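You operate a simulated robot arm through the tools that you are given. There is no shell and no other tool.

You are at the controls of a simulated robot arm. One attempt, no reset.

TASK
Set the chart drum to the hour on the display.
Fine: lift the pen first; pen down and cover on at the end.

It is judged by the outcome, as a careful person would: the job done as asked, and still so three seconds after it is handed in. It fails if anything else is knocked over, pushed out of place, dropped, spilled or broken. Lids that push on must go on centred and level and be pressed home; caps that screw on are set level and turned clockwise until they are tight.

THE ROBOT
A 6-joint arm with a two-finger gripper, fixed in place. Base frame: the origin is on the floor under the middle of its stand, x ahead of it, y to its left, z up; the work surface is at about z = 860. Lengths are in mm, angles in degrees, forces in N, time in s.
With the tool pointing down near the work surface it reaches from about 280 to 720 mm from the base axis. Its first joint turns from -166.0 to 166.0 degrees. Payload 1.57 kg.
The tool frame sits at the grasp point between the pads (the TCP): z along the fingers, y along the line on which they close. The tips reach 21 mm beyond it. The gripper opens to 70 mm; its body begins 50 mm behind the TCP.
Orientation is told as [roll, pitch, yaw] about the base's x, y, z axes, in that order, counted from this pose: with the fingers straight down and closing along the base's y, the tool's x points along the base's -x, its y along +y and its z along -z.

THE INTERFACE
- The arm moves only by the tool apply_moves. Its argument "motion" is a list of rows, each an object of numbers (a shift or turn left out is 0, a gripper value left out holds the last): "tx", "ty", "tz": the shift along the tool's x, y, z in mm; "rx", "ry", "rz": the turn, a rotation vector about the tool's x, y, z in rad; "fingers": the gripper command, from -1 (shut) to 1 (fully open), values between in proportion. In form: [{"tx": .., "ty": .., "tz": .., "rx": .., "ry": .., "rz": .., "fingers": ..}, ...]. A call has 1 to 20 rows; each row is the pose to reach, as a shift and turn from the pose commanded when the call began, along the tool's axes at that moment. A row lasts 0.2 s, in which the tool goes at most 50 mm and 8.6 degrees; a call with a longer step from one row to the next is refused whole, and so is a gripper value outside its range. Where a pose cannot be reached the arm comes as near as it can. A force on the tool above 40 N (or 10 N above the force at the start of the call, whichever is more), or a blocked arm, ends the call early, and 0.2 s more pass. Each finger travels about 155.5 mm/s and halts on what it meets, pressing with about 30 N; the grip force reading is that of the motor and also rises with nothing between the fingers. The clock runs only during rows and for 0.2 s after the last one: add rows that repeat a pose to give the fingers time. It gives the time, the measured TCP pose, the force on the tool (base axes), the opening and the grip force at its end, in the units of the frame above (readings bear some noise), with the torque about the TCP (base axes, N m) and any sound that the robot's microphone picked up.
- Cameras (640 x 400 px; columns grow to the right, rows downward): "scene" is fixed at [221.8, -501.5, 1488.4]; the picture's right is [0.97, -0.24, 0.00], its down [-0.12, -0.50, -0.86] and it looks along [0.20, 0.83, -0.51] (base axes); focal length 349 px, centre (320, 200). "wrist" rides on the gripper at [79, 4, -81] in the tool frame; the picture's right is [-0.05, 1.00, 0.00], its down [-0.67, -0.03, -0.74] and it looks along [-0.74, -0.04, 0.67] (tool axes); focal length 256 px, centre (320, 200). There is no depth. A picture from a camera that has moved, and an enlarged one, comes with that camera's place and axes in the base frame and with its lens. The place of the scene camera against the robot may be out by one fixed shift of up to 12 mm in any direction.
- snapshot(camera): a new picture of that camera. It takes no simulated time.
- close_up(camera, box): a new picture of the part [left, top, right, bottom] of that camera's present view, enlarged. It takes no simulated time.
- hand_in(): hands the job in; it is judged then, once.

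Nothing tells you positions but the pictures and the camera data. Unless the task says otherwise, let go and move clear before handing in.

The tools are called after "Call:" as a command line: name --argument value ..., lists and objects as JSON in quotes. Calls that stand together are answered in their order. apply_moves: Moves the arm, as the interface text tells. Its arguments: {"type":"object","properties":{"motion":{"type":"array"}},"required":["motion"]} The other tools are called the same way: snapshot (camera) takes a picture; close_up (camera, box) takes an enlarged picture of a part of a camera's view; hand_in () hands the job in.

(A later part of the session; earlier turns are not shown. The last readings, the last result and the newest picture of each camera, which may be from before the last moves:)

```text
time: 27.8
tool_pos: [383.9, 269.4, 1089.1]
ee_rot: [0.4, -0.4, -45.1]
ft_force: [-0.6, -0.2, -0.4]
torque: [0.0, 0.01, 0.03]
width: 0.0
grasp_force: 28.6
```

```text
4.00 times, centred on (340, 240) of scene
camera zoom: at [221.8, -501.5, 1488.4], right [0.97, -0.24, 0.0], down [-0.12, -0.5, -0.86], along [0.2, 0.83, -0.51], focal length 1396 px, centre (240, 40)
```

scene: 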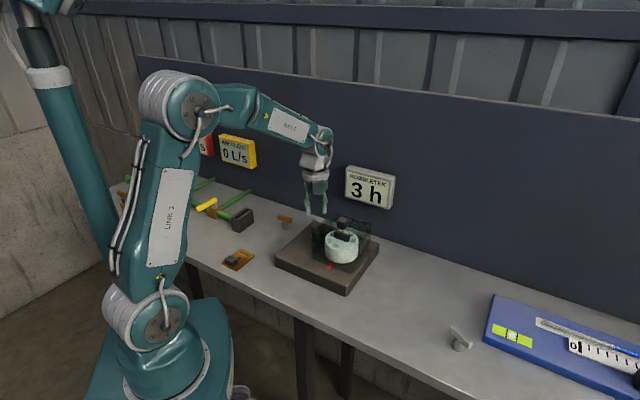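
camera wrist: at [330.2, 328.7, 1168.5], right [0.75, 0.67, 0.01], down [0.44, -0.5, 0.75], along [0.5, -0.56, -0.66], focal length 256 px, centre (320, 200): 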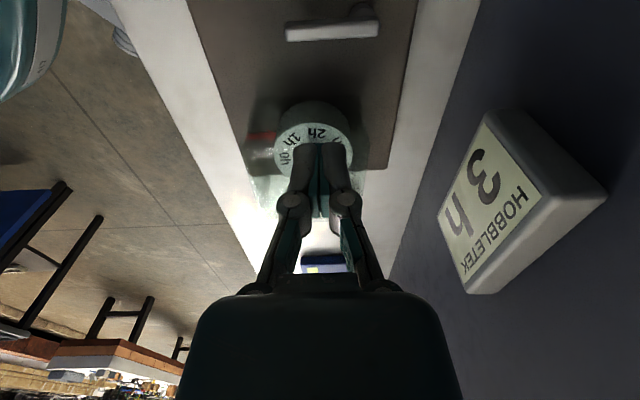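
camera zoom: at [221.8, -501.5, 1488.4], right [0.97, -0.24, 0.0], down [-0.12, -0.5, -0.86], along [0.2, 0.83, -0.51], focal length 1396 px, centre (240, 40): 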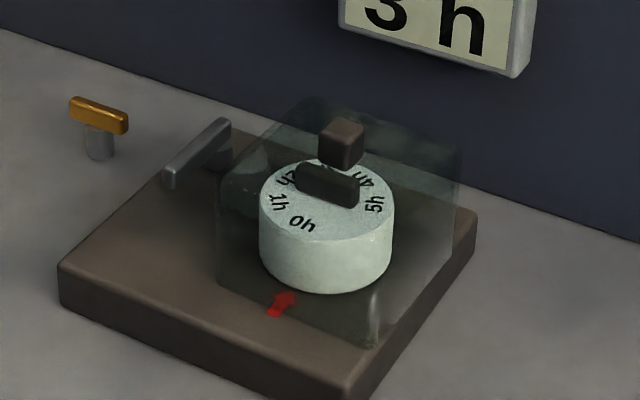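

The lever stays at its lifted stop. Next I'll open the fingers and back off to locate the shifted cover and its knob precisely.

Call:
apply_moves --motion '[{"tx": 30, "tz": -4, "fingers": 1}, {"tx": 60, "tz": -8, "fingers": 1}, {"tx": 92, "ty": 1.4, "tz": -11, "fingers": 1}, {"tx": 92, "ty": 1.4, "tz": -11, "fingers": 1}]'

Call:
close_up --camera "wrist" --box '[200, 40, 440, 280]'

Call:
close_up --camera "scene" --box '[310, 200, 380, 270]'

```text
time: 28.8
tool_pos: [319.9, 333.5, 1099.3]
ee_rot: [0.4, -0.4, -45.3]
ft_force: [0.3, 0.1, 0.6]
torque: [0.01, 0.0, 0.0]
width: 69.8
grasp_force: 0.2
```

```text
1.67 times, centred on (320, 160) of wrist
camera zoom: at [265.5, 392.3, 1179.0], right [0.75, 0.67, 0.01], down [0.44, -0.5, 0.75], along [0.5, -0.56, -0.66], focal length 427 px, centre (320, 267)
```

zoom: 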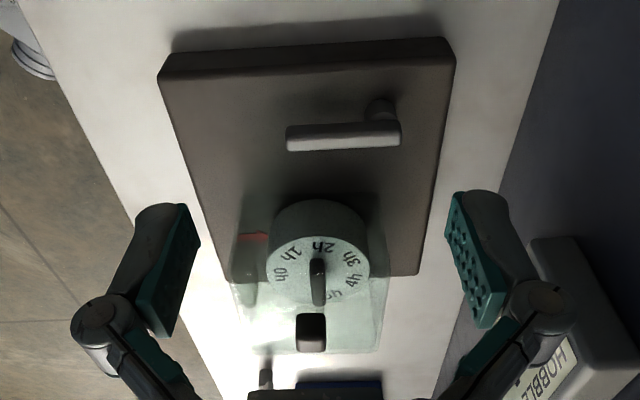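

```text
5.71 times, centred on (345, 235) of scene
camera zoom: at [221.8, -501.5, 1488.4], right [0.97, -0.24, 0.0], down [-0.12, -0.5, -0.86], along [0.2, 0.83, -0.51], focal length 1995 px, centre (177, 0)
```

zoom: 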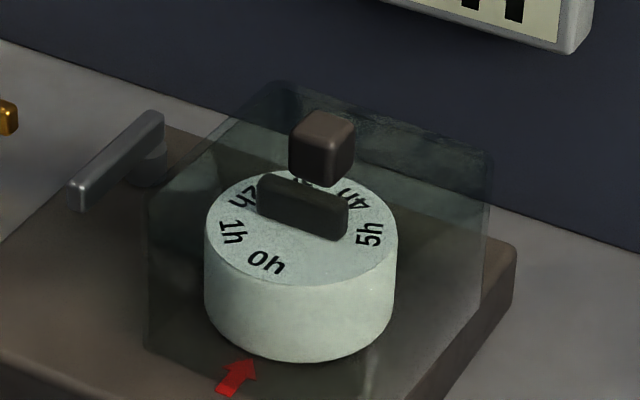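

Call:
apply_moves --motion '[{"tx": -40, "ty": -3}, {"tx": -80, "ty": -7}, {"tx": -120, "ty": -10}, {"tx": -160, "ty": -13}, {"tx": -200, "ty": -16}, {"tx": -234, "ty": -20}, {"tx": -234, "ty": -20}]'

Call:
snapshot --camera "wrist"

```text
time: 30.4
tool_pos: [471.5, 156.7, 1101.4]
ee_rot: [0.4, -0.4, -45.2]
ft_force: [-0.2, -1.7, 0.4]
torque: [0.0, -0.05, 0.0]
width: 70.1
grasp_force: 0.0
```

```text
taken
camera wrist: at [417.7, 215.8, 1181.6], right [0.75, 0.67, 0.01], down [0.44, -0.5, 0.75], along [0.5, -0.56, -0.66], focal length 256 px, centre (320, 200)
```

wrist: 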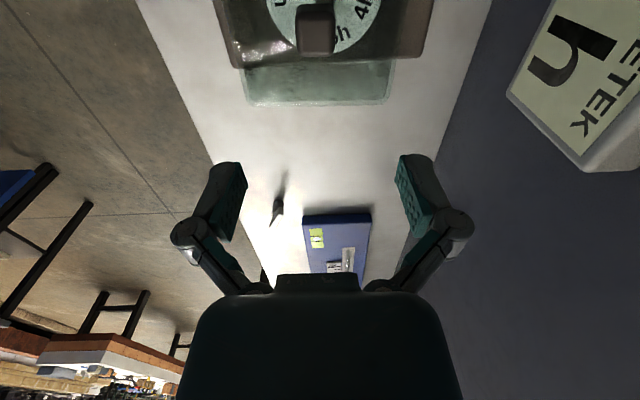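

Call:
close_up --camera "wrist" --box '[210, 0, 440, 120]'

```text
2.78 times, centred on (325, 60) of wrist
camera zoom: at [417.7, 215.8, 1181.6], right [0.75, 0.67, 0.01], down [0.44, -0.5, 0.75], along [0.5, -0.56, -0.66], focal length 712 px, centre (306, 590)
```

zoom: 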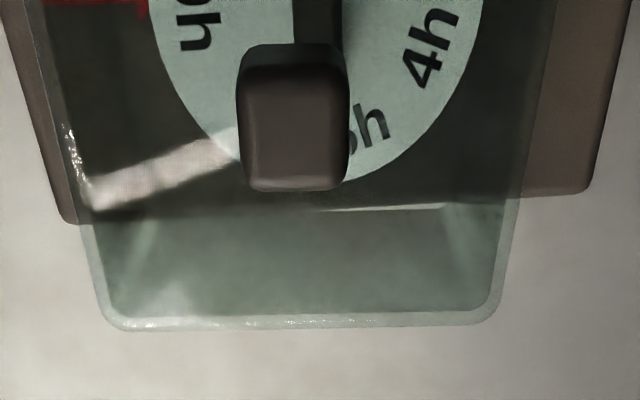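

The cover is still level and square to the plate, just shifted; its knob is near (449, 177) with its top at z ≈ 1006. I'll move over the knob and descend part way with the fingers part open.

Call:
apply_moves --motion '[{"tx": 15, "ty": -0.6, "tz": 15, "rx": 0.003, "ry": 0.003, "rz": -0.002, "fingers": 0.4}, {"tx": 30.6, "ty": -1.2, "tz": 30, "rx": 0.007, "ry": 0.007, "rz": -0.0035, "fingers": 0.4}, {"tx": 30.6, "ty": -1.2, "tz": 50, "rx": 0.007, "ry": 0.007, "rz": -0.0035, "fingers": 0.4}, {"tx": 30.6, "ty": -1.2, "tz": 50, "rx": 0.007, "ry": 0.007, "rz": -0.0035, "fingers": 0.4}]'

Call:
snapshot --camera "wrist"

Call:
close_up --camera "scene" --box '[300, 150, 400, 250]'

```text
time: 31.4
tool_pos: [450.0, 179.3, 1050.8]
ee_rot: [0.0, 0.0, -44.9]
ft_force: [0.2, 0.8, -0.4]
torque: [0.0, 0.02, -0.03]
width: 49.0
grasp_force: 0.0
```

```text
taken
camera wrist: at [396.3, 237.4, 1131.4], right [0.74, 0.67, 0.0], down [0.45, -0.5, 0.74], along [0.5, -0.55, -0.67], focal length 256 px, centre (320, 200)
```

wrist: 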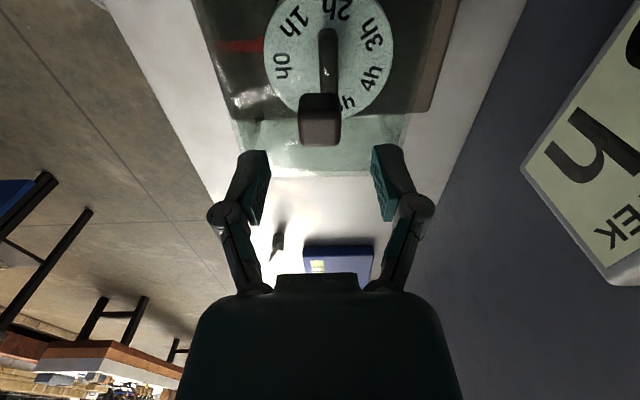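

```text
4.00 times, centred on (350, 200) of scene
camera zoom: at [221.8, -501.5, 1488.4], right [0.97, -0.24, 0.0], down [-0.12, -0.5, -0.86], along [0.2, 0.83, -0.51], focal length 1396 px, centre (200, 200)
```

zoom: 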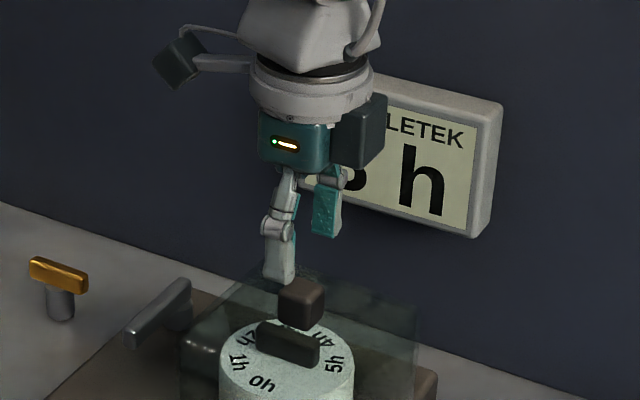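

Call:
apply_moves --motion '[{"tz": 15, "fingers": 0.3}, {"tz": 28}, {"tz": 36}, {"tz": 42}, {"tz": 42}]'

Call:
close_up --camera "scene" --box '[310, 180, 380, 250]'

Call:
snapshot --camera "wrist"

```text
time: 32.6
tool_pos: [448.3, 176.6, 1008.6]
ee_rot: [0.0, 0.0, -45.1]
ft_force: [0.0, -0.2, 0.5]
torque: [-0.01, 0.01, 0.01]
width: 45.4
grasp_force: 0.1
```

```text
5.71 times, centred on (345, 215) of scene
camera zoom: at [221.8, -501.5, 1488.4], right [0.97, -0.24, 0.0], down [-0.12, -0.5, -0.86], along [0.2, 0.83, -0.51], focal length 1995 px, centre (177, 114)
```

zoom: 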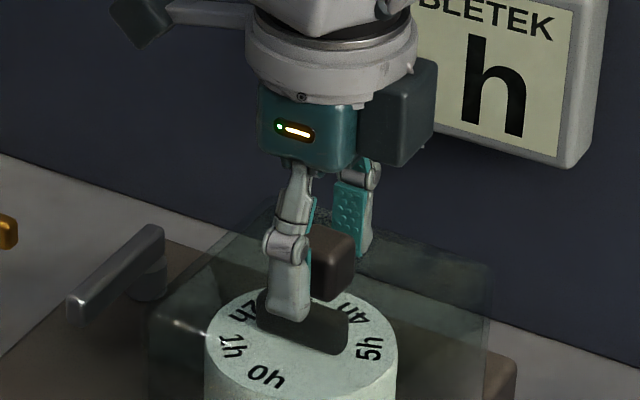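

```text
taken
camera wrist: at [395.4, 235.4, 1088.4], right [0.74, 0.67, 0.0], down [0.45, -0.5, 0.74], along [0.5, -0.55, -0.67], focal length 256 px, centre (320, 200)
```

wrist: 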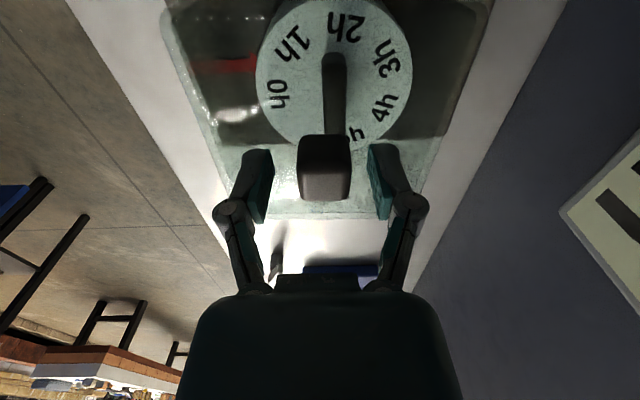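

Call:
apply_moves --motion '[{"fingers": 0.0}, {"fingers": -0.2}, {"fingers": -0.4}, {"fingers": -0.6}, {"fingers": -0.6}]'

Call:
snapshot --camera "wrist"

```text
time: 33.8
tool_pos: [448.9, 177.2, 1006.3]
ee_rot: [0.0, 0.0, -45.0]
ft_force: [-0.7, 0.1, 2.8]
torque: [0.05, 0.04, -0.06]
width: 23.5
grasp_force: 30.0
```

```text
taken
camera wrist: at [395.4, 235.5, 1088.7], right [0.74, 0.67, 0.0], down [0.45, -0.5, 0.74], along [0.5, -0.55, -0.67], focal length 256 px, centre (320, 200)
```

wrist: 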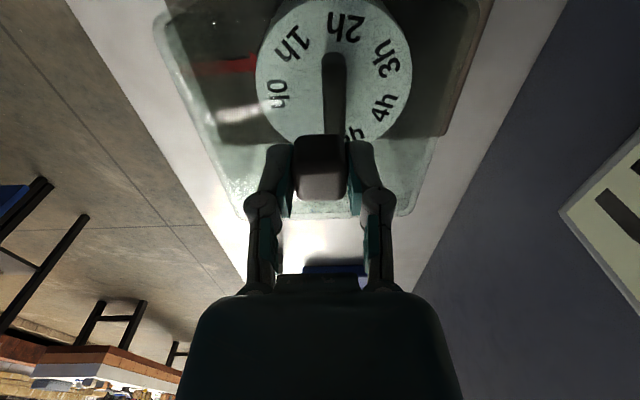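

I have the knob at 23.5 mm width. I'll lift the cover slowly, straight up.

Call:
apply_moves --motion '[{"tz": -5, "fingers": -0.7}, {"tz": -10}, {"tz": -20}, {"tz": -20}]'

Call:
snapshot --camera "scene"

```text
time: 34.8
tool_pos: [450.2, 175.2, 1028.0]
ee_rot: [0.0, 0.0, -44.9]
ft_force: [-2.2, 2.2, -2.0]
torque: [0.23, 0.17, 0.01]
width: 23.4
grasp_force: 30.2
```

```text
taken
```

scene: 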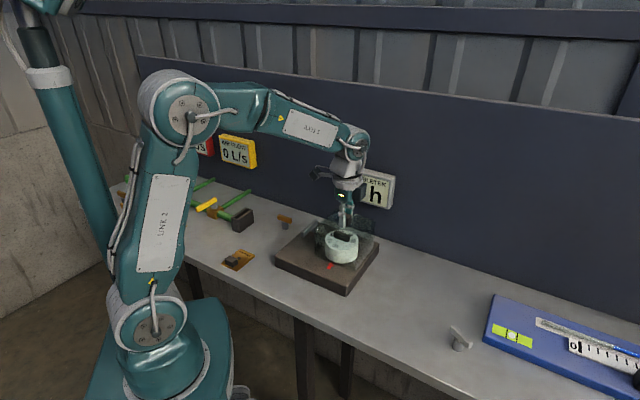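

Call:
apply_moves --motion '[{"tx": 4, "ty": 2, "fingers": -0.7}, {"tx": 9, "ty": 4}, {"tx": 9, "ty": 4}]'

Call:
apply_moves --motion '[{"tz": -15}, {"tz": -35}, {"tz": -60}, {"tz": -90}, {"tz": -90}]'

Call:
snapshot --camera "scene"

Call:
snapshot --camera "wrist"

```text
time: 35.6
tool_pos: [445.5, 185.4, 1027.5]
ee_rot: [0.0, 0.0, -45.0]
ft_force: [-0.1, 0.8, -1.2]
torque: [0.02, 0.01, -0.01]
width: 23.5
grasp_force: 30.4
```

```text
time: 36.8
tool_pos: [444.0, 185.5, 1119.3]
ee_rot: [-0.1, 0.0, -44.9]
ft_force: [-0.7, -0.3, -1.9]
torque: [0.01, 0.02, -0.01]
width: 23.6
grasp_force: 30.4
```

```text
taken
```

scene: 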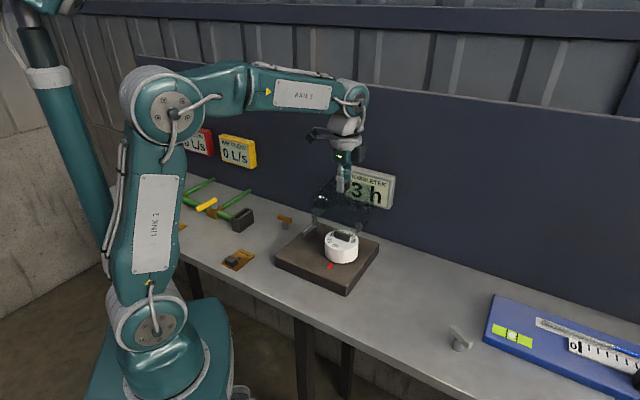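

```text
taken
camera wrist: at [391.5, 245.4, 1200.6], right [0.74, 0.67, 0.0], down [0.45, -0.5, 0.74], along [0.5, -0.55, -0.67], focal length 256 px, centre (320, 200)
```

wrist: 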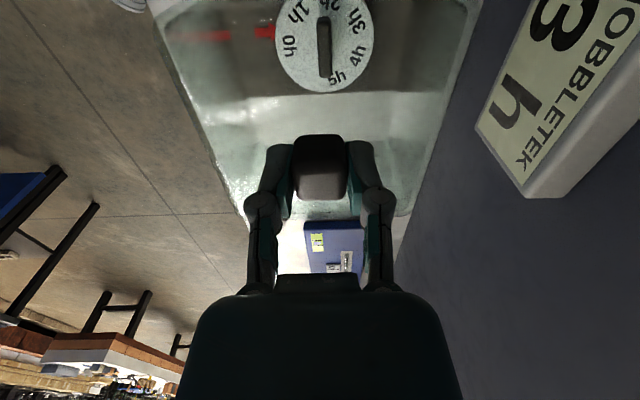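

The cover is free and level, about 112 mm up. I'll carry it along the bench to the clear area right of the plate, near (565, 55).

Call:
apply_moves --motion '[{"tx": -30, "ty": -1}, {"tx": -65, "ty": -2.5}, {"tx": -100, "ty": -4}, {"tx": -135, "ty": -5.5}, {"tx": -165, "ty": -7}, {"tx": -178, "ty": -7}, {"tx": -178, "ty": -7}]'

Call:
snapshot --camera "scene"

Call:
snapshot --camera "wrist"

```text
time: 38.4
tool_pos: [567.7, 56.6, 1116.2]
ee_rot: [0.0, 0.0, -45.0]
ft_force: [0.4, 0.3, -2.4]
torque: [-0.01, 0.03, 0.04]
width: 23.2
grasp_force: 30.4
```

```text
taken
```

scene: 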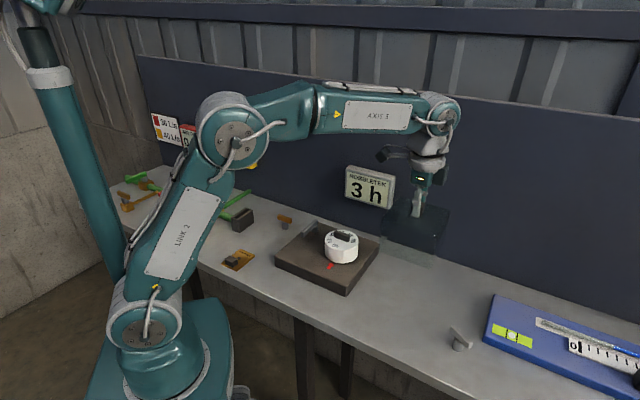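

```text
taken
camera wrist: at [514.5, 114.7, 1197.2], right [0.74, 0.67, 0.0], down [0.45, -0.5, 0.74], along [0.5, -0.55, -0.67], focal length 256 px, centre (320, 200)
```

wrist: 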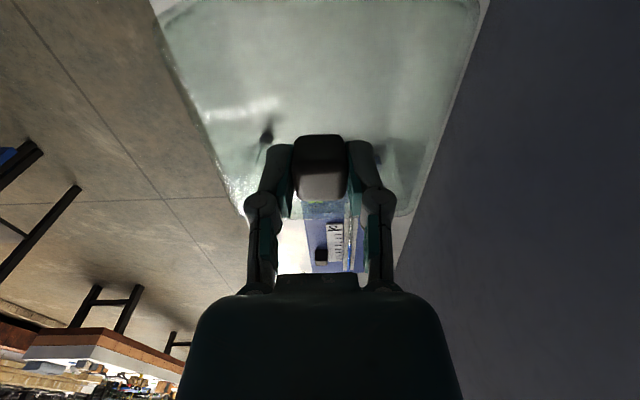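

Call:
apply_moves --motion '[{"tz": 30}, {"tz": 60}, {"tz": 90}, {"tz": 110}, {"tz": 122}, {"tz": 122}]'

Call:
apply_moves --motion '[{"tz": 3}, {"tz": 6}, {"tz": 9}, {"tz": 12}, {"tz": 12}]'

Call:
snapshot --camera "scene"

```text
time: 39.8
tool_pos: [566.9, 53.5, 993.6]
ee_rot: [0.1, 0.0, -44.8]
ft_force: [0.6, 0.0, -1.7]
torque: [-0.01, -0.02, 0.01]
width: 23.3
grasp_force: 29.9
```

```text
time: 41.0
tool_pos: [567.2, 54.3, 981.5]
ee_rot: [0.0, 0.0, -45.0]
ft_force: [0.4, 0.3, -0.6]
torque: [0.0, -0.01, -0.04]
width: 23.2
grasp_force: 29.8
```

```text
taken
```

scene: 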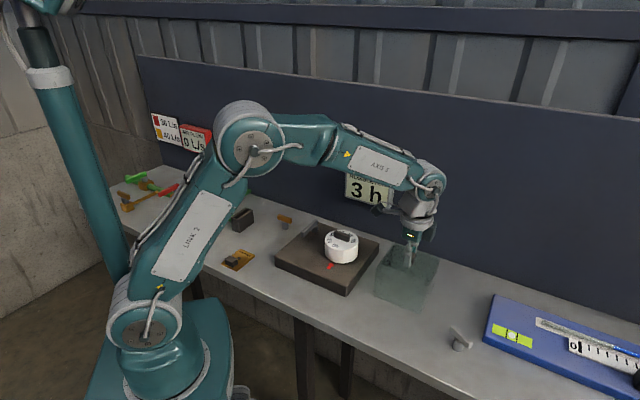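

Call:
apply_moves --motion '[{"tz": 1}, {"tz": 2}, {"tz": 3}, {"tz": 3}]'

Call:
apply_moves --motion '[{"tz": 1}, {"tz": 2}, {"tz": 2}]'

Call:
close_up --camera "scene" --box '[350, 210, 460, 320]'

```text
time: 42.0
tool_pos: [565.7, 55.0, 978.7]
ee_rot: [0.0, 0.0, -44.8]
ft_force: [0.5, -0.2, -2.1]
torque: [0.0, 0.0, -0.03]
width: 23.6
grasp_force: 30.1
```

```text
time: 42.8
tool_pos: [565.7, 55.3, 978.0]
ee_rot: [0.1, 0.1, -44.9]
ft_force: [-0.3, 0.2, -0.8]
torque: [0.01, 0.01, -0.05]
width: 23.4
grasp_force: 30.0
```

```text
3.64 times, centred on (405, 265) of scene
camera zoom: at [221.8, -501.5, 1488.4], right [0.97, -0.24, 0.0], down [-0.12, -0.5, -0.86], along [0.2, 0.83, -0.51], focal length 1270 px, centre (11, -36)
```

zoom: 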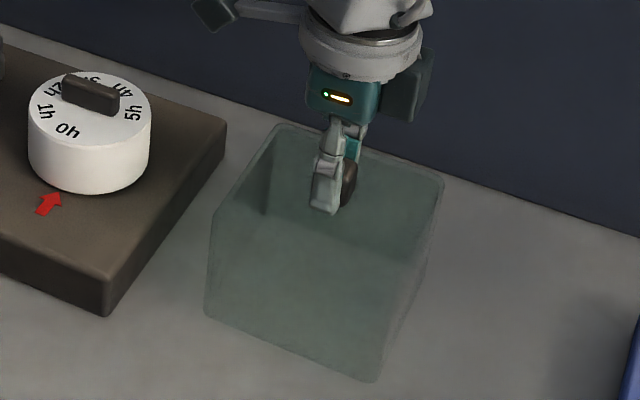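

Call:
apply_moves --motion '[{"tz": 1}, {"tz": 2}, {"tz": 3}, {"tz": 3}]'

Call:
apply_moves --motion '[{"tz": 1}, {"tz": 2}, {"tz": 3}, {"tz": 3}]'

```text
time: 43.8
tool_pos: [566.1, 54.9, 975.5]
ee_rot: [0.0, -0.1, -45.0]
ft_force: [0.0, -0.3, -0.3]
torque: [-0.03, 0.01, 0.02]
width: 23.1
grasp_force: 30.5
```

```text
time: 44.8
tool_pos: [565.9, 54.2, 972.6]
ee_rot: [0.1, 0.1, -44.8]
ft_force: [0.4, -1.1, -1.3]
torque: [0.0, 0.02, 0.03]
width: 23.5
grasp_force: 30.1
```

Call:
apply_moves --motion '[{"tz": 1}, {"tz": 2}, {"tz": 3}, {"tz": 3}]'

Call:
apply_moves --motion '[{"tz": 1}, {"tz": 2}, {"tz": 3}, {"tz": 3}]'

Call:
close_up --camera "scene" --box '[350, 210, 460, 320]'

```text
time: 45.8
tool_pos: [566.0, 55.2, 969.5]
ee_rot: [0.0, 0.0, -45.0]
ft_force: [-0.8, 0.4, -1.9]
torque: [-0.01, -0.01, 0.02]
width: 23.3
grasp_force: 30.2
```

```text
time: 46.8
tool_pos: [565.7, 55.0, 966.7]
ee_rot: [0.2, -0.1, -45.1]
ft_force: [1.0, -0.1, 20.8]
torque: [0.29, 0.28, 0.0]
width: 23.4
grasp_force: 29.8
```

```text
3.64 times, centred on (405, 265) of scene
camera zoom: at [221.8, -501.5, 1488.4], right [0.97, -0.24, 0.0], down [-0.12, -0.5, -0.86], along [0.2, 0.83, -0.51], focal length 1270 px, centre (11, -36)
```

zoom: 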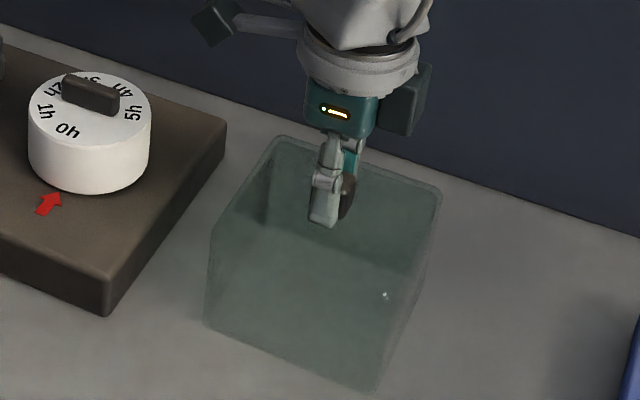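

The cover is down on the bench, with contact at about TCP z 968. I'll ease the pressure, release, and rise.

Call:
apply_moves --motion '[{"tz": -1}, {"tz": -2}, {"tz": -2}]'

Call:
apply_moves --motion '[{"fingers": -0.2}, {"fingers": 0.0}, {"fingers": 0.3}, {"fingers": 0.3}, {"tz": -20, "fingers": 0.3}, {"tz": -50, "fingers": 0.3}, {"tz": -90, "fingers": 0.3}, {"tz": -130, "fingers": 0.3}, {"tz": -130, "fingers": 0.3}]'

Call:
snapshot --camera "scene"

Call:
snapshot --camera "wrist"

```text
time: 47.6
tool_pos: [566.8, 54.3, 968.2]
ee_rot: [-0.1, 0.1, -44.9]
ft_force: [-0.5, -0.1, 9.8]
torque: [-0.43, -0.41, 0.0]
width: 23.6
grasp_force: 30.0
```

```text
time: 49.6
tool_pos: [565.6, 54.8, 1099.8]
ee_rot: [0.1, -0.1, -44.9]
ft_force: [0.9, 0.2, 0.4]
torque: [0.0, -0.01, -0.02]
width: 45.7
grasp_force: 0.1
```

```text
taken
```

scene: 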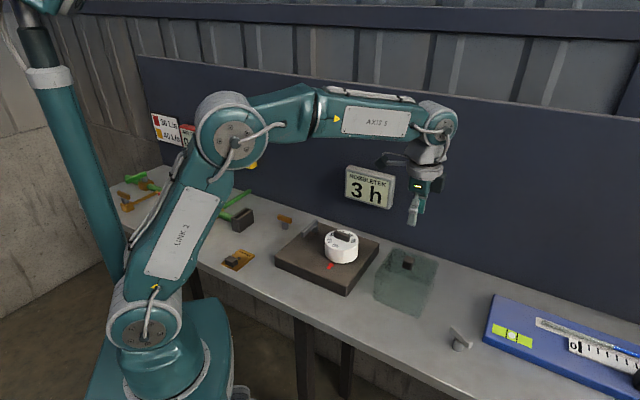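

```text
taken
camera wrist: at [512.3, 113.8, 1180.8], right [0.74, 0.67, 0.0], down [0.45, -0.5, 0.74], along [0.5, -0.55, -0.67], focal length 256 px, centre (320, 200)
```

wrist: 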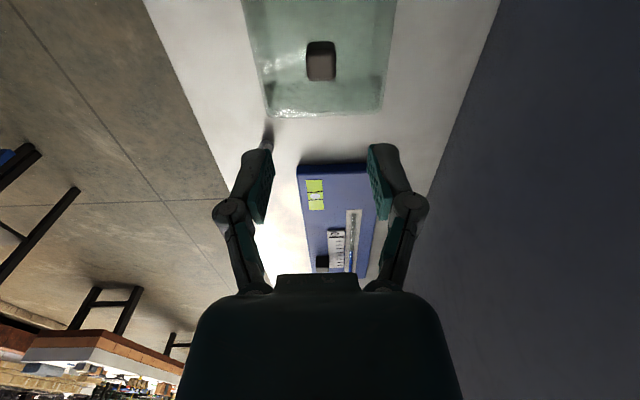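

Call:
apply_moves --motion '[{"tx": 40, "ty": 1.6, "fingers": 1}, {"tx": 80, "ty": 3.2, "fingers": 1}, {"tx": 120, "ty": 4.8, "fingers": 1}, {"tx": 160, "ty": 6.4, "fingers": 1}, {"tx": 196, "ty": 7.8, "fingers": 1}, {"tx": 196, "ty": 7.8, "fingers": 1}]'

Call:
close_up --camera "wrist" --box '[220, 0, 440, 140]'

Call:
close_up --camera "scene" --box '[300, 210, 390, 300]'

```text
time: 51.0
tool_pos: [434.1, 195.6, 1098.6]
ee_rot: [0.0, 0.1, -45.0]
ft_force: [0.6, -0.3, 1.1]
torque: [-0.01, -0.04, -0.02]
width: 70.0
grasp_force: 0.1
```

```text
2.86 times, centred on (330, 70) of wrist
camera zoom: at [380.8, 254.6, 1178.4], right [0.74, 0.67, 0.0], down [0.45, -0.5, 0.74], along [0.5, -0.55, -0.67], focal length 731 px, centre (291, 571)
```

zoom: 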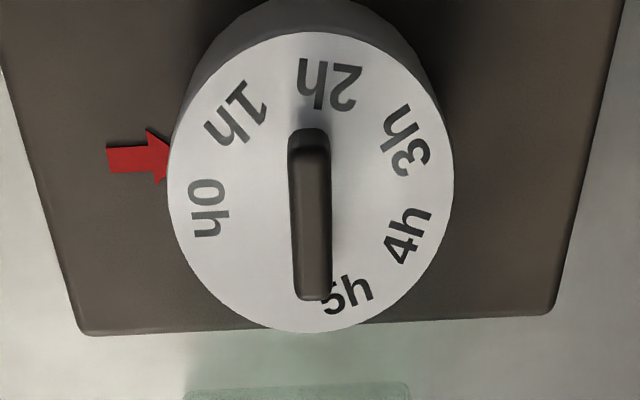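

```text
4.44 times, centred on (345, 255) of scene
camera zoom: at [221.8, -501.5, 1488.4], right [0.97, -0.24, 0.0], down [-0.12, -0.5, -0.86], along [0.2, 0.83, -0.51], focal length 1552 px, centre (209, -44)
```

zoom: 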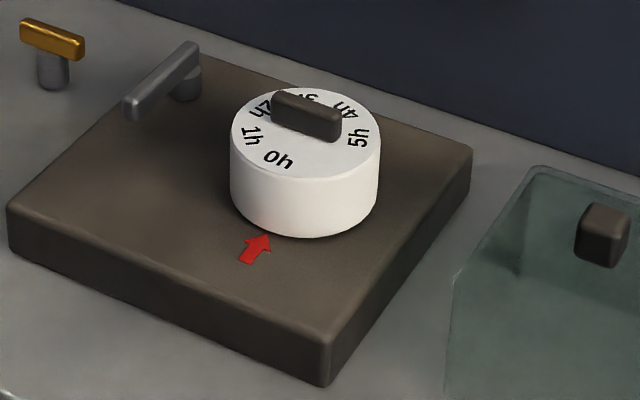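

The uncovered drum clearly reads 0h at the red arrow, with labels 50° apart, so 3h needs a +150° turn (counter-clockwise from above). The drum axis is at about (443, 193) and its handle lies along the −45° line, so yaw −45° fits; I'll descend over it.

Call:
apply_moves --motion '[{"tx": -4, "ty": 2, "tz": 30, "fingers": 0.14}, {"tx": -8.1, "ty": 4.5, "tz": 60, "fingers": 0.14}, {"tx": -8.1, "ty": 4.5, "tz": 85, "fingers": 0.14}, {"tx": -8.1, "ty": 4.5, "tz": 98, "fingers": 0.14}, {"tx": -8.1, "ty": 4.5, "tz": 98, "fingers": 0.14}]'

Call:
snapshot --camera "wrist"

Call:
close_up --camera "scene" --box '[300, 190, 390, 280]'

```text
time: 52.2
tool_pos: [443.8, 195.5, 1002.1]
ee_rot: [0.0, -0.1, -44.8]
ft_force: [-0.3, -1.3, 0.2]
torque: [0.01, 0.02, -0.02]
width: 40.0
grasp_force: 0.1
```

```text
taken
camera wrist: at [389.6, 255.1, 1083.2], right [0.74, 0.67, 0.0], down [0.45, -0.5, 0.74], along [0.5, -0.55, -0.67], focal length 256 px, centre (320, 200)
```

wrist: 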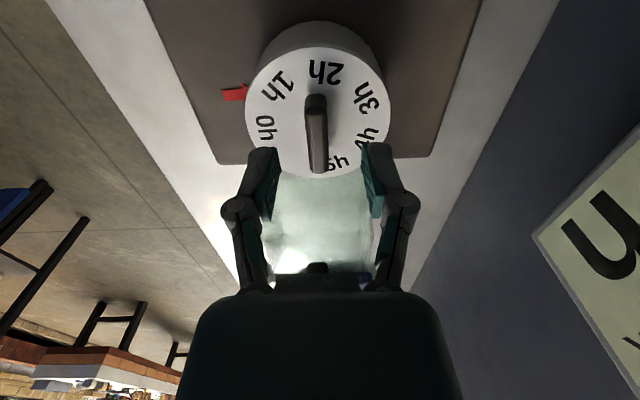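

```text
4.44 times, centred on (345, 235) of scene
camera zoom: at [221.8, -501.5, 1488.4], right [0.97, -0.24, 0.0], down [-0.12, -0.5, -0.86], along [0.2, 0.83, -0.51], focal length 1552 px, centre (209, 44)
```

zoom: 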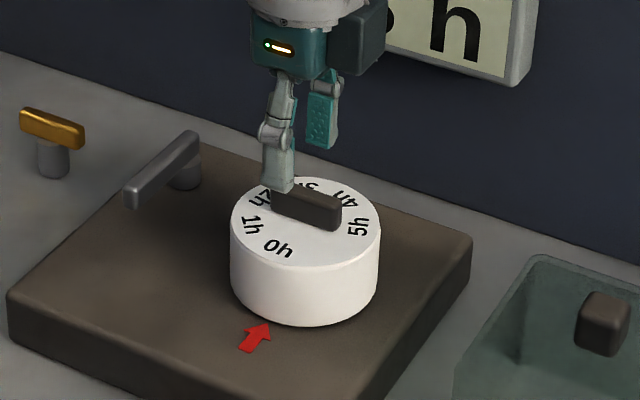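

Call:
apply_moves --motion '[{"ty": -1.6, "tz": 8}, {"ty": -1.6, "tz": 15}, {"ty": -1.6, "tz": 20}, {"ty": -1.6, "tz": 23}, {"ty": -1.6, "tz": 23}]'

Call:
close_up --camera "scene" --box '[310, 200, 370, 260]'

Call:
snapshot --camera "wrist"

```text
time: 53.4
tool_pos: [440.3, 194.2, 978.0]
ee_rot: [-0.1, 0.0, -44.9]
ft_force: [-0.5, -0.7, 0.7]
torque: [-0.01, 0.0, -0.01]
width: 39.7
grasp_force: 0.0
```

```text
6.67 times, centred on (340, 230) of scene
camera zoom: at [221.8, -501.5, 1488.4], right [0.97, -0.24, 0.0], down [-0.12, -0.5, -0.86], along [0.2, 0.83, -0.51], focal length 2328 px, centre (187, 0)
```

zoom: 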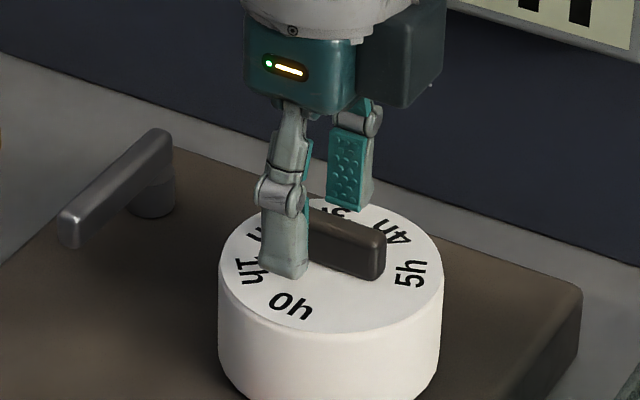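

```text
taken
camera wrist: at [387.5, 253.5, 1058.5], right [0.74, 0.67, 0.0], down [0.45, -0.5, 0.74], along [0.5, -0.55, -0.67], focal length 256 px, centre (320, 200)
```

wrist: 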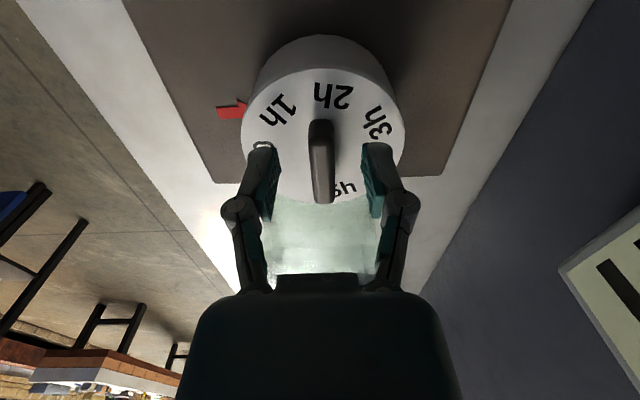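

Call:
apply_moves --motion '[{"fingers": -0.1}, {"fingers": -0.35}, {"fingers": -0.6}, {"fingers": -0.85}, {"fingers": -0.85}, {"fingers": -0.85}]'

Call:
snapshot --camera "wrist"

```text
time: 54.8
tool_pos: [441.3, 194.7, 978.1]
ee_rot: [0.1, 0.0, -44.9]
ft_force: [11.0, 6.3, -2.5]
torque: [0.18, -0.18, 0.07]
width: 12.1
grasp_force: 32.3
```

```text
taken
camera wrist: at [388.1, 254.1, 1058.8], right [0.74, 0.67, 0.0], down [0.45, -0.5, 0.74], along [0.5, -0.55, -0.67], focal length 256 px, centre (320, 200)
```

wrist: 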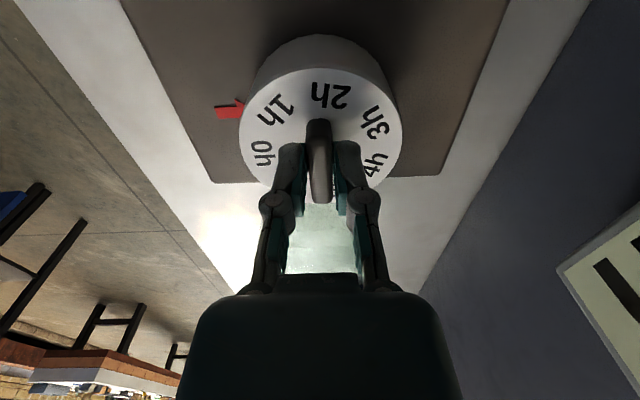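

Call:
apply_moves --motion '[{"ty": 0.7, "fingers": -0.9}, {"ty": 1.4}, {"ty": 1.4}]'

Call:
apply_moves --motion '[{"rz": -0.07}, {"rz": -0.14}, {"rz": -0.21}, {"rz": -0.28}, {"rz": -0.35}, {"rz": -0.35}]'

Call:
snapshot --camera "wrist"

```text
time: 55.6
tool_pos: [441.5, 194.9, 978.1]
ee_rot: [-0.1, 0.1, -45.0]
ft_force: [-2.6, -1.7, 0.6]
torque: [-0.52, -0.46, 0.0]
width: 11.9
grasp_force: 31.6
```

```text
time: 57.0
tool_pos: [439.8, 193.3, 978.5]
ee_rot: [-0.1, 0.1, -25.0]
ft_force: [-24.1, -12.3, 11.4]
torque: [0.03, 0.95, -0.11]
width: 12.1
grasp_force: 32.1
```

```text
taken
camera wrist: at [370.1, 230.5, 1058.9], right [0.47, 0.88, 0.0], down [0.59, -0.31, 0.74], along [0.66, -0.35, -0.67], focal length 256 px, centre (320, 200)
```

wrist: 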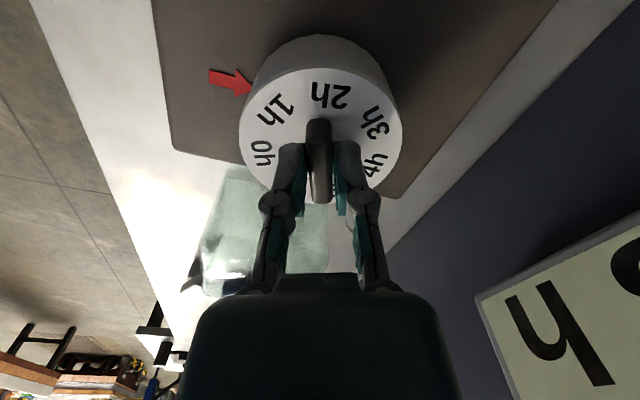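

Call:
close_up --camera "wrist" --box '[220, 20, 420, 220]'

Call:
close_up --camera "scene" --box '[310, 200, 370, 260]'

```text
2.00 times, centred on (320, 120) of wrist
camera zoom: at [370.1, 230.5, 1058.9], right [0.47, 0.88, 0.0], down [0.59, -0.31, 0.74], along [0.66, -0.35, -0.67], focal length 512 px, centre (320, 360)
```

zoom: 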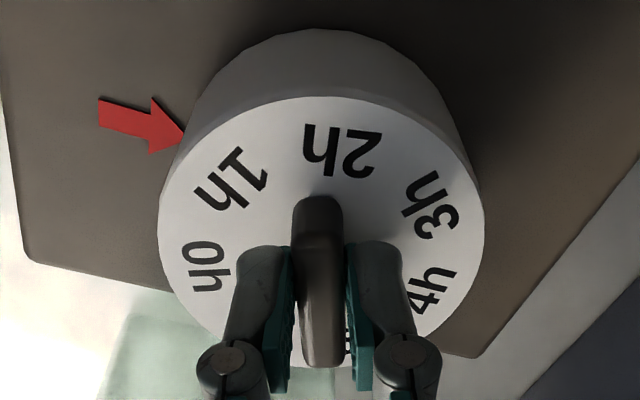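

```text
6.67 times, centred on (340, 230) of scene
camera zoom: at [221.8, -501.5, 1488.4], right [0.97, -0.24, 0.0], down [-0.12, -0.5, -0.86], along [0.2, 0.83, -0.51], focal length 2328 px, centre (187, 0)
```

zoom: 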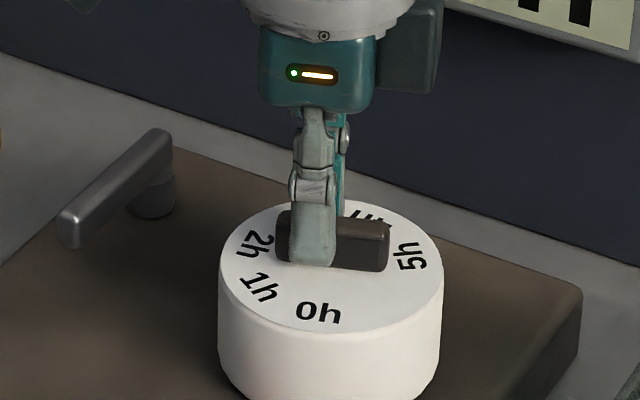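

The drum follows the grip (turned 20°), but I'm holding the handle about 6–7 mm off the drum axis, so side force builds up. I'll release, shift along the handle to centre on the axis, and re-grip.

Call:
apply_moves --motion '[{"fingers": -0.5}, {"fingers": -0.3}, {"fingers": -0.3}, {"tx": -3.5, "ty": -1.0, "fingers": -0.3}, {"tx": -6.5, "ty": -1.9, "fingers": -0.3}, {"tx": -6.5, "ty": -1.9, "fingers": -0.3}]'

Call:
close_up --camera "scene" --box '[310, 200, 370, 260]'

Call:
close_up --camera "wrist" --box '[220, 20, 420, 220]'

```text
time: 58.4
tool_pos: [447.4, 191.7, 975.9]
ee_rot: [0.1, -0.1, -24.8]
ft_force: [-0.8, 0.2, -0.4]
torque: [-0.02, 0.05, 0.0]
width: 24.5
grasp_force: 0.0
```

```text
6.67 times, centred on (340, 230) of scene
camera zoom: at [221.8, -501.5, 1488.4], right [0.97, -0.24, 0.0], down [-0.12, -0.5, -0.86], along [0.2, 0.83, -0.51], focal length 2328 px, centre (187, 0)
```

zoom: 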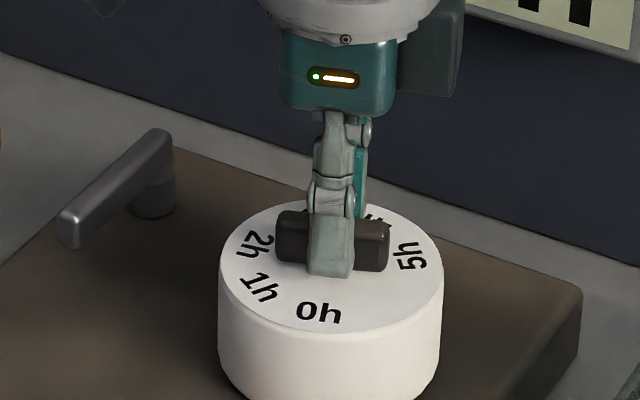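

```text
2.00 times, centred on (320, 120) of wrist
camera zoom: at [377.6, 228.6, 1057.4], right [0.47, 0.88, 0.0], down [0.59, -0.31, 0.74], along [0.66, -0.35, -0.67], focal length 512 px, centre (320, 360)
```

zoom: 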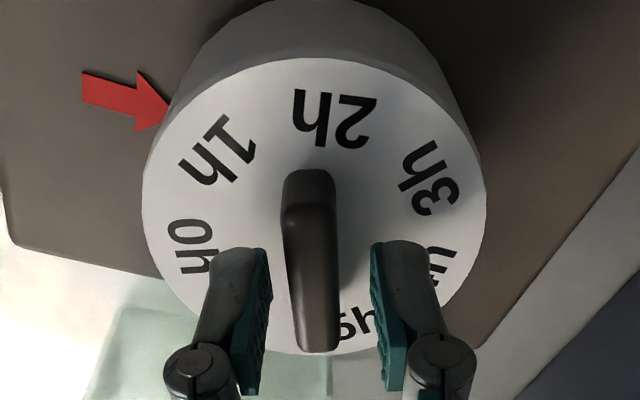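

Call:
apply_moves --motion '[{"fingers": -0.6}, {"fingers": -0.85}, {"fingers": -0.9}, {"fingers": -0.9}, {"fingers": -0.9}]'

```text
time: 59.6
tool_pos: [447.7, 190.1, 976.1]
ee_rot: [0.0, 0.1, -24.9]
ft_force: [-7.1, -9.4, 0.6]
torque: [-0.24, 0.15, 0.03]
width: 12.0
grasp_force: 32.3
```

Call:
apply_moves --motion '[{"ty": -0.5, "fingers": -0.9}, {"ty": -1.0}, {"ty": -1.0}]'

Call:
apply_moves --motion '[{"rz": -0.1}, {"rz": -0.2}, {"rz": -0.3}, {"rz": -0.4}, {"rz": -0.5}, {"rz": -0.5}]'

```text
time: 60.4
tool_pos: [447.1, 189.9, 976.8]
ee_rot: [0.0, 0.1, -25.0]
ft_force: [-4.3, -7.2, -14.6]
torque: [-0.43, -0.64, 0.04]
width: 11.8
grasp_force: 31.8
```

```text
time: 61.8
tool_pos: [446.2, 191.6, 976.5]
ee_rot: [0.0, 0.2, 3.7]
ft_force: [8.8, 1.1, -26.6]
torque: [0.03, -0.12, -0.01]
width: 11.9
grasp_force: 32.4
```

Call:
apply_moves --motion '[{"tz": 1, "fingers": -0.9}, {"tz": 2}, {"tz": 2}]'

Call:
close_up --camera "scene" --box '[310, 200, 370, 260]'

```text
time: 62.6
tool_pos: [446.0, 190.3, 976.8]
ee_rot: [0.1, -0.3, 3.8]
ft_force: [6.4, 5.3, 9.1]
torque: [0.01, 0.76, -0.02]
width: 12.5
grasp_force: 31.7
```

```text
6.67 times, centred on (340, 230) of scene
camera zoom: at [221.8, -501.5, 1488.4], right [0.97, -0.24, 0.0], down [-0.12, -0.5, -0.86], along [0.2, 0.83, -0.51], focal length 2328 px, centre (187, 0)
```

zoom: 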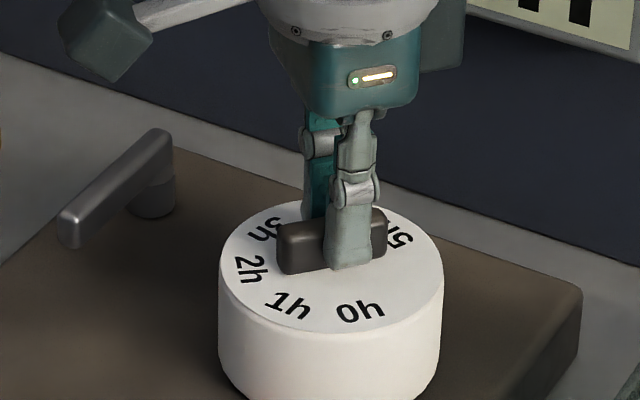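

Call:
apply_moves --motion '[{"rz": -0.1, "fingers": -0.9}, {"rz": -0.2}, {"rz": -0.3}, {"rz": -0.4}, {"rz": -0.5}, {"rz": -0.6}, {"rz": -0.6}]'

Call:
close_up --camera "scene" --box '[310, 200, 370, 260]'

```text
time: 64.2
tool_pos: [445.5, 190.3, 976.0]
ee_rot: [0.1, -0.1, 38.3]
ft_force: [2.4, 18.0, 25.7]
torque: [0.44, -0.12, -0.03]
width: 11.9
grasp_force: 31.9
```

```text
6.67 times, centred on (340, 230) of scene
camera zoom: at [221.8, -501.5, 1488.4], right [0.97, -0.24, 0.0], down [-0.12, -0.5, -0.86], along [0.2, 0.83, -0.51], focal length 2328 px, centre (187, 0)
```

zoom: 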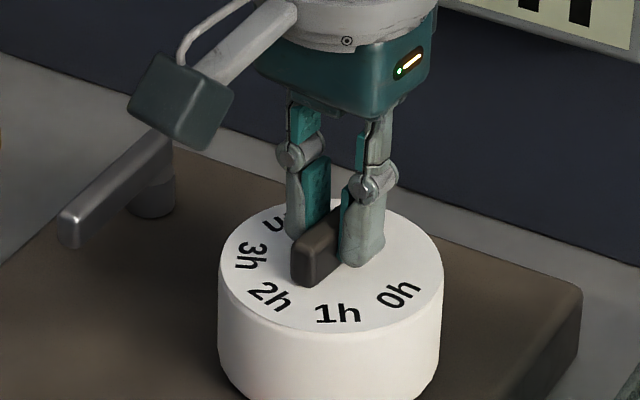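

Call:
apply_moves --motion '[{"tx": -0.6, "ty": 0.6, "tz": -0.7, "fingers": -0.9}, {"tx": -1.15, "ty": 1.13, "tz": -1.5}, {"tx": -1.15, "ty": 1.13, "tz": -1.5}]'

Call:
apply_moves --motion '[{"rz": -0.1, "fingers": -0.9}, {"rz": -0.2}, {"rz": -0.3}, {"rz": -0.4}, {"rz": -0.5}, {"rz": -0.6}, {"rz": -0.6}]'

Call:
close_up --camera "scene" --box '[310, 200, 370, 260]'

```text
time: 65.0
tool_pos: [447.4, 190.9, 976.3]
ee_rot: [0.1, 0.1, 38.0]
ft_force: [-5.8, 14.5, 3.5]
torque: [0.83, -0.66, -0.03]
width: 12.0
grasp_force: 32.1
```

```text
time: 66.6
tool_pos: [445.6, 191.2, 976.3]
ee_rot: [0.1, 0.0, 72.6]
ft_force: [-3.7, 3.5, -14.1]
torque: [-0.62, 0.28, -0.01]
width: 12.0
grasp_force: 31.8
```

```text
6.67 times, centred on (340, 230) of scene
camera zoom: at [221.8, -501.5, 1488.4], right [0.97, -0.24, 0.0], down [-0.12, -0.5, -0.86], along [0.2, 0.83, -0.51], focal length 2328 px, centre (187, 0)
```

zoom: 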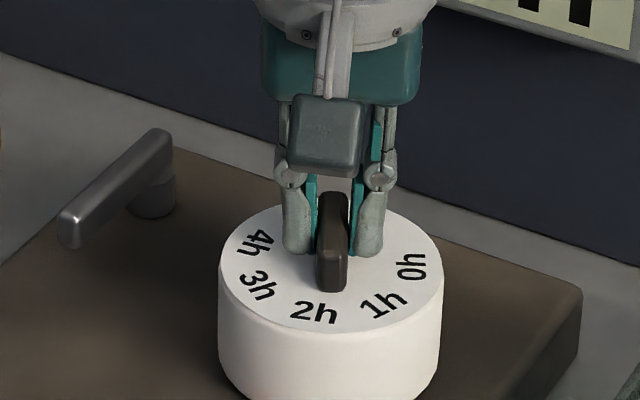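

Call:
apply_moves --motion '[{"rz": -0.1, "fingers": -0.9}, {"rz": -0.2}, {"rz": -0.3}, {"rz": -0.4}, {"rz": -0.5}, {"rz": -0.566}, {"rz": -0.566}]'

Call:
close_up --camera "scene" --box '[305, 205, 375, 275]'

Call:
close_up --camera "wrist" --box '[220, 20, 420, 220]'

```text
time: 68.2
tool_pos: [445.0, 191.4, 976.4]
ee_rot: [0.2, -0.1, 105.0]
ft_force: [-25.9, -0.4, -12.9]
torque: [-0.31, 0.41, -0.03]
width: 12.1
grasp_force: 32.1
```

```text
5.71 times, centred on (340, 240) of scene
camera zoom: at [221.8, -501.5, 1488.4], right [0.97, -0.24, 0.0], down [-0.12, -0.5, -0.86], along [0.2, 0.83, -0.51], focal length 1995 px, centre (206, -29)
```

zoom: 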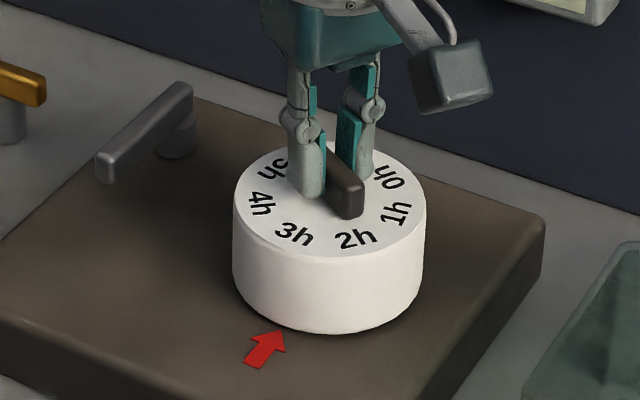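

```text
2.00 times, centred on (320, 120) of wrist
camera zoom: at [462.3, 114.0, 1057.1], right [-0.98, -0.21, 0.0], down [-0.14, 0.65, 0.74], along [-0.16, 0.73, -0.67], focal length 512 px, centre (320, 360)
```

zoom: 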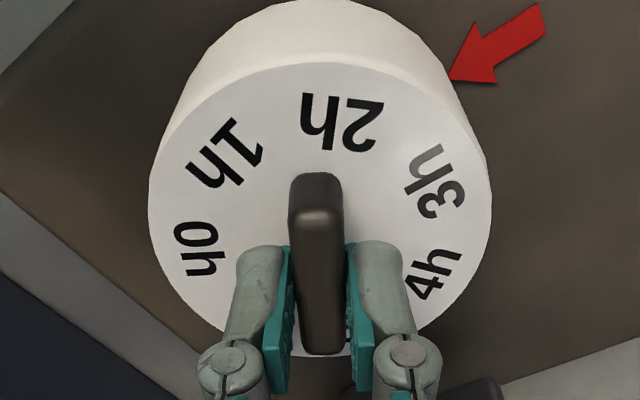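

3h is now very close to the arrow. I'll relieve the side load, open, and rise to check the alignment from a clear viewpoint.

Call:
apply_moves --motion '[{"ty": 1.1, "tz": 0.5, "fingers": -0.9}, {"ty": 2.2, "tz": 1}, {"ty": 2.2, "tz": 1}]'

Call:
apply_moves --motion '[{"fingers": -0.5}, {"fingers": -0.2}, {"fingers": 0.1}, {"fingers": 0.1}, {"tz": -15, "fingers": 0.1}, {"tz": -40, "fingers": 0.1}, {"tz": -80, "fingers": 0.1}, {"tz": -120, "fingers": 0.1}, {"tz": -120, "fingers": 0.1}]'

Call:
close_up --camera "scene" --box '[305, 205, 375, 275]'

Call:
snapshot --camera "wrist"

```text
time: 69.0
tool_pos: [444.9, 191.7, 976.5]
ee_rot: [-0.1, 0.0, 104.9]
ft_force: [-11.4, 0.4, -5.4]
torque: [-0.33, 0.08, 0.02]
width: 12.0
grasp_force: 32.1
```

```text
time: 71.0
tool_pos: [447.0, 189.6, 1097.8]
ee_rot: [0.0, -0.1, 104.9]
ft_force: [0.7, 0.0, 0.1]
torque: [0.0, 0.02, -0.01]
width: 38.3
grasp_force: 0.1
```

```text
5.71 times, centred on (340, 240) of scene
camera zoom: at [221.8, -501.5, 1488.4], right [0.97, -0.24, 0.0], down [-0.12, -0.5, -0.86], along [0.2, 0.83, -0.51], focal length 1995 px, centre (206, -29)
```

zoom: 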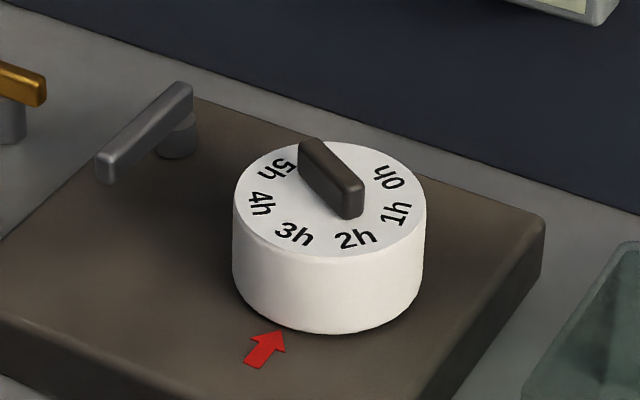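

```text
taken
camera wrist: at [463.3, 112.1, 1178.5], right [-0.98, -0.21, 0.0], down [-0.14, 0.65, 0.75], along [-0.15, 0.73, -0.67], focal length 256 px, centre (320, 200)
```

wrist: 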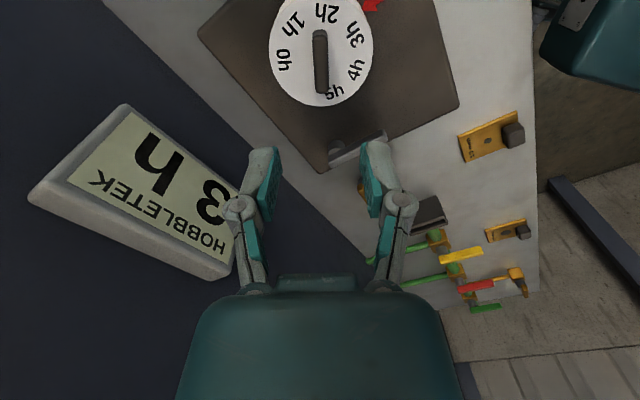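

Call:
apply_moves --motion '[{"tx": 4.3, "ty": 7.8, "rz": 0.131, "fingers": 0.1}, {"tx": 8.5, "ty": 15.5, "rz": 0.262}, {"tx": 12.8, "ty": 23.3, "rz": 0.393}, {"tx": 17, "ty": 31, "rz": 0.524}, {"tx": 21.3, "ty": 38.8, "rz": 0.655}, {"tx": 25.6, "ty": 46.5, "rz": 0.785}, {"tx": 29.8, "ty": 54.3, "rz": 0.916}, {"tx": 34.1, "ty": 62, "rz": 1.047}, {"tx": 34.1, "ty": 62, "rz": 1.047}]'

Call:
close_up --camera "wrist" --box '[240, 30, 400, 190]'

```text
time: 73.0
tool_pos: [393.9, 141.5, 1095.7]
ee_rot: [-0.1, -0.1, 44.9]
ft_force: [0.3, -0.4, -0.5]
torque: [-0.02, 0.01, 0.02]
width: 38.6
grasp_force: 0.1
```

```text
2.50 times, centred on (320, 110) of wrist
camera zoom: at [334.7, 88.7, 1176.3], right [-0.67, 0.75, 0.0], down [0.5, 0.44, 0.74], along [0.55, 0.5, -0.67], focal length 640 px, centre (320, 425)
```

zoom: 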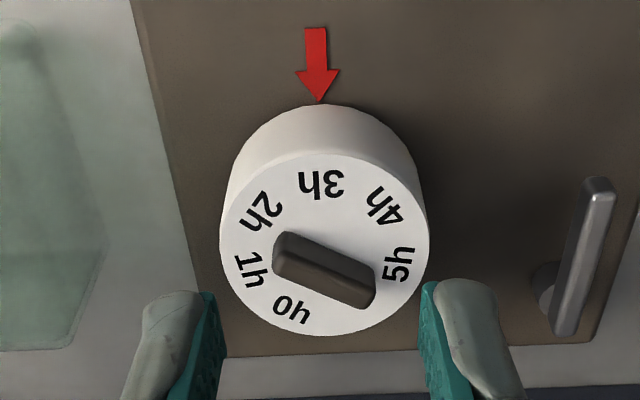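

Call:
close_up --camera "wrist" --box '[280, 30, 370, 150]'

```text
3.33 times, centred on (325, 90) of wrist
camera zoom: at [334.7, 88.7, 1176.3], right [-0.67, 0.75, 0.0], down [0.5, 0.44, 0.74], along [0.55, 0.5, -0.67], focal length 853 px, centre (303, 567)
```

zoom: 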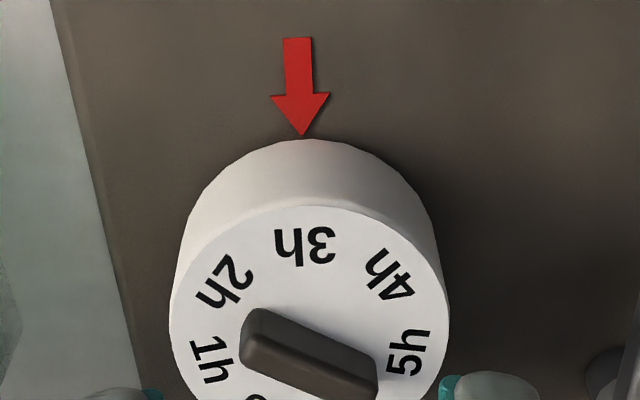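

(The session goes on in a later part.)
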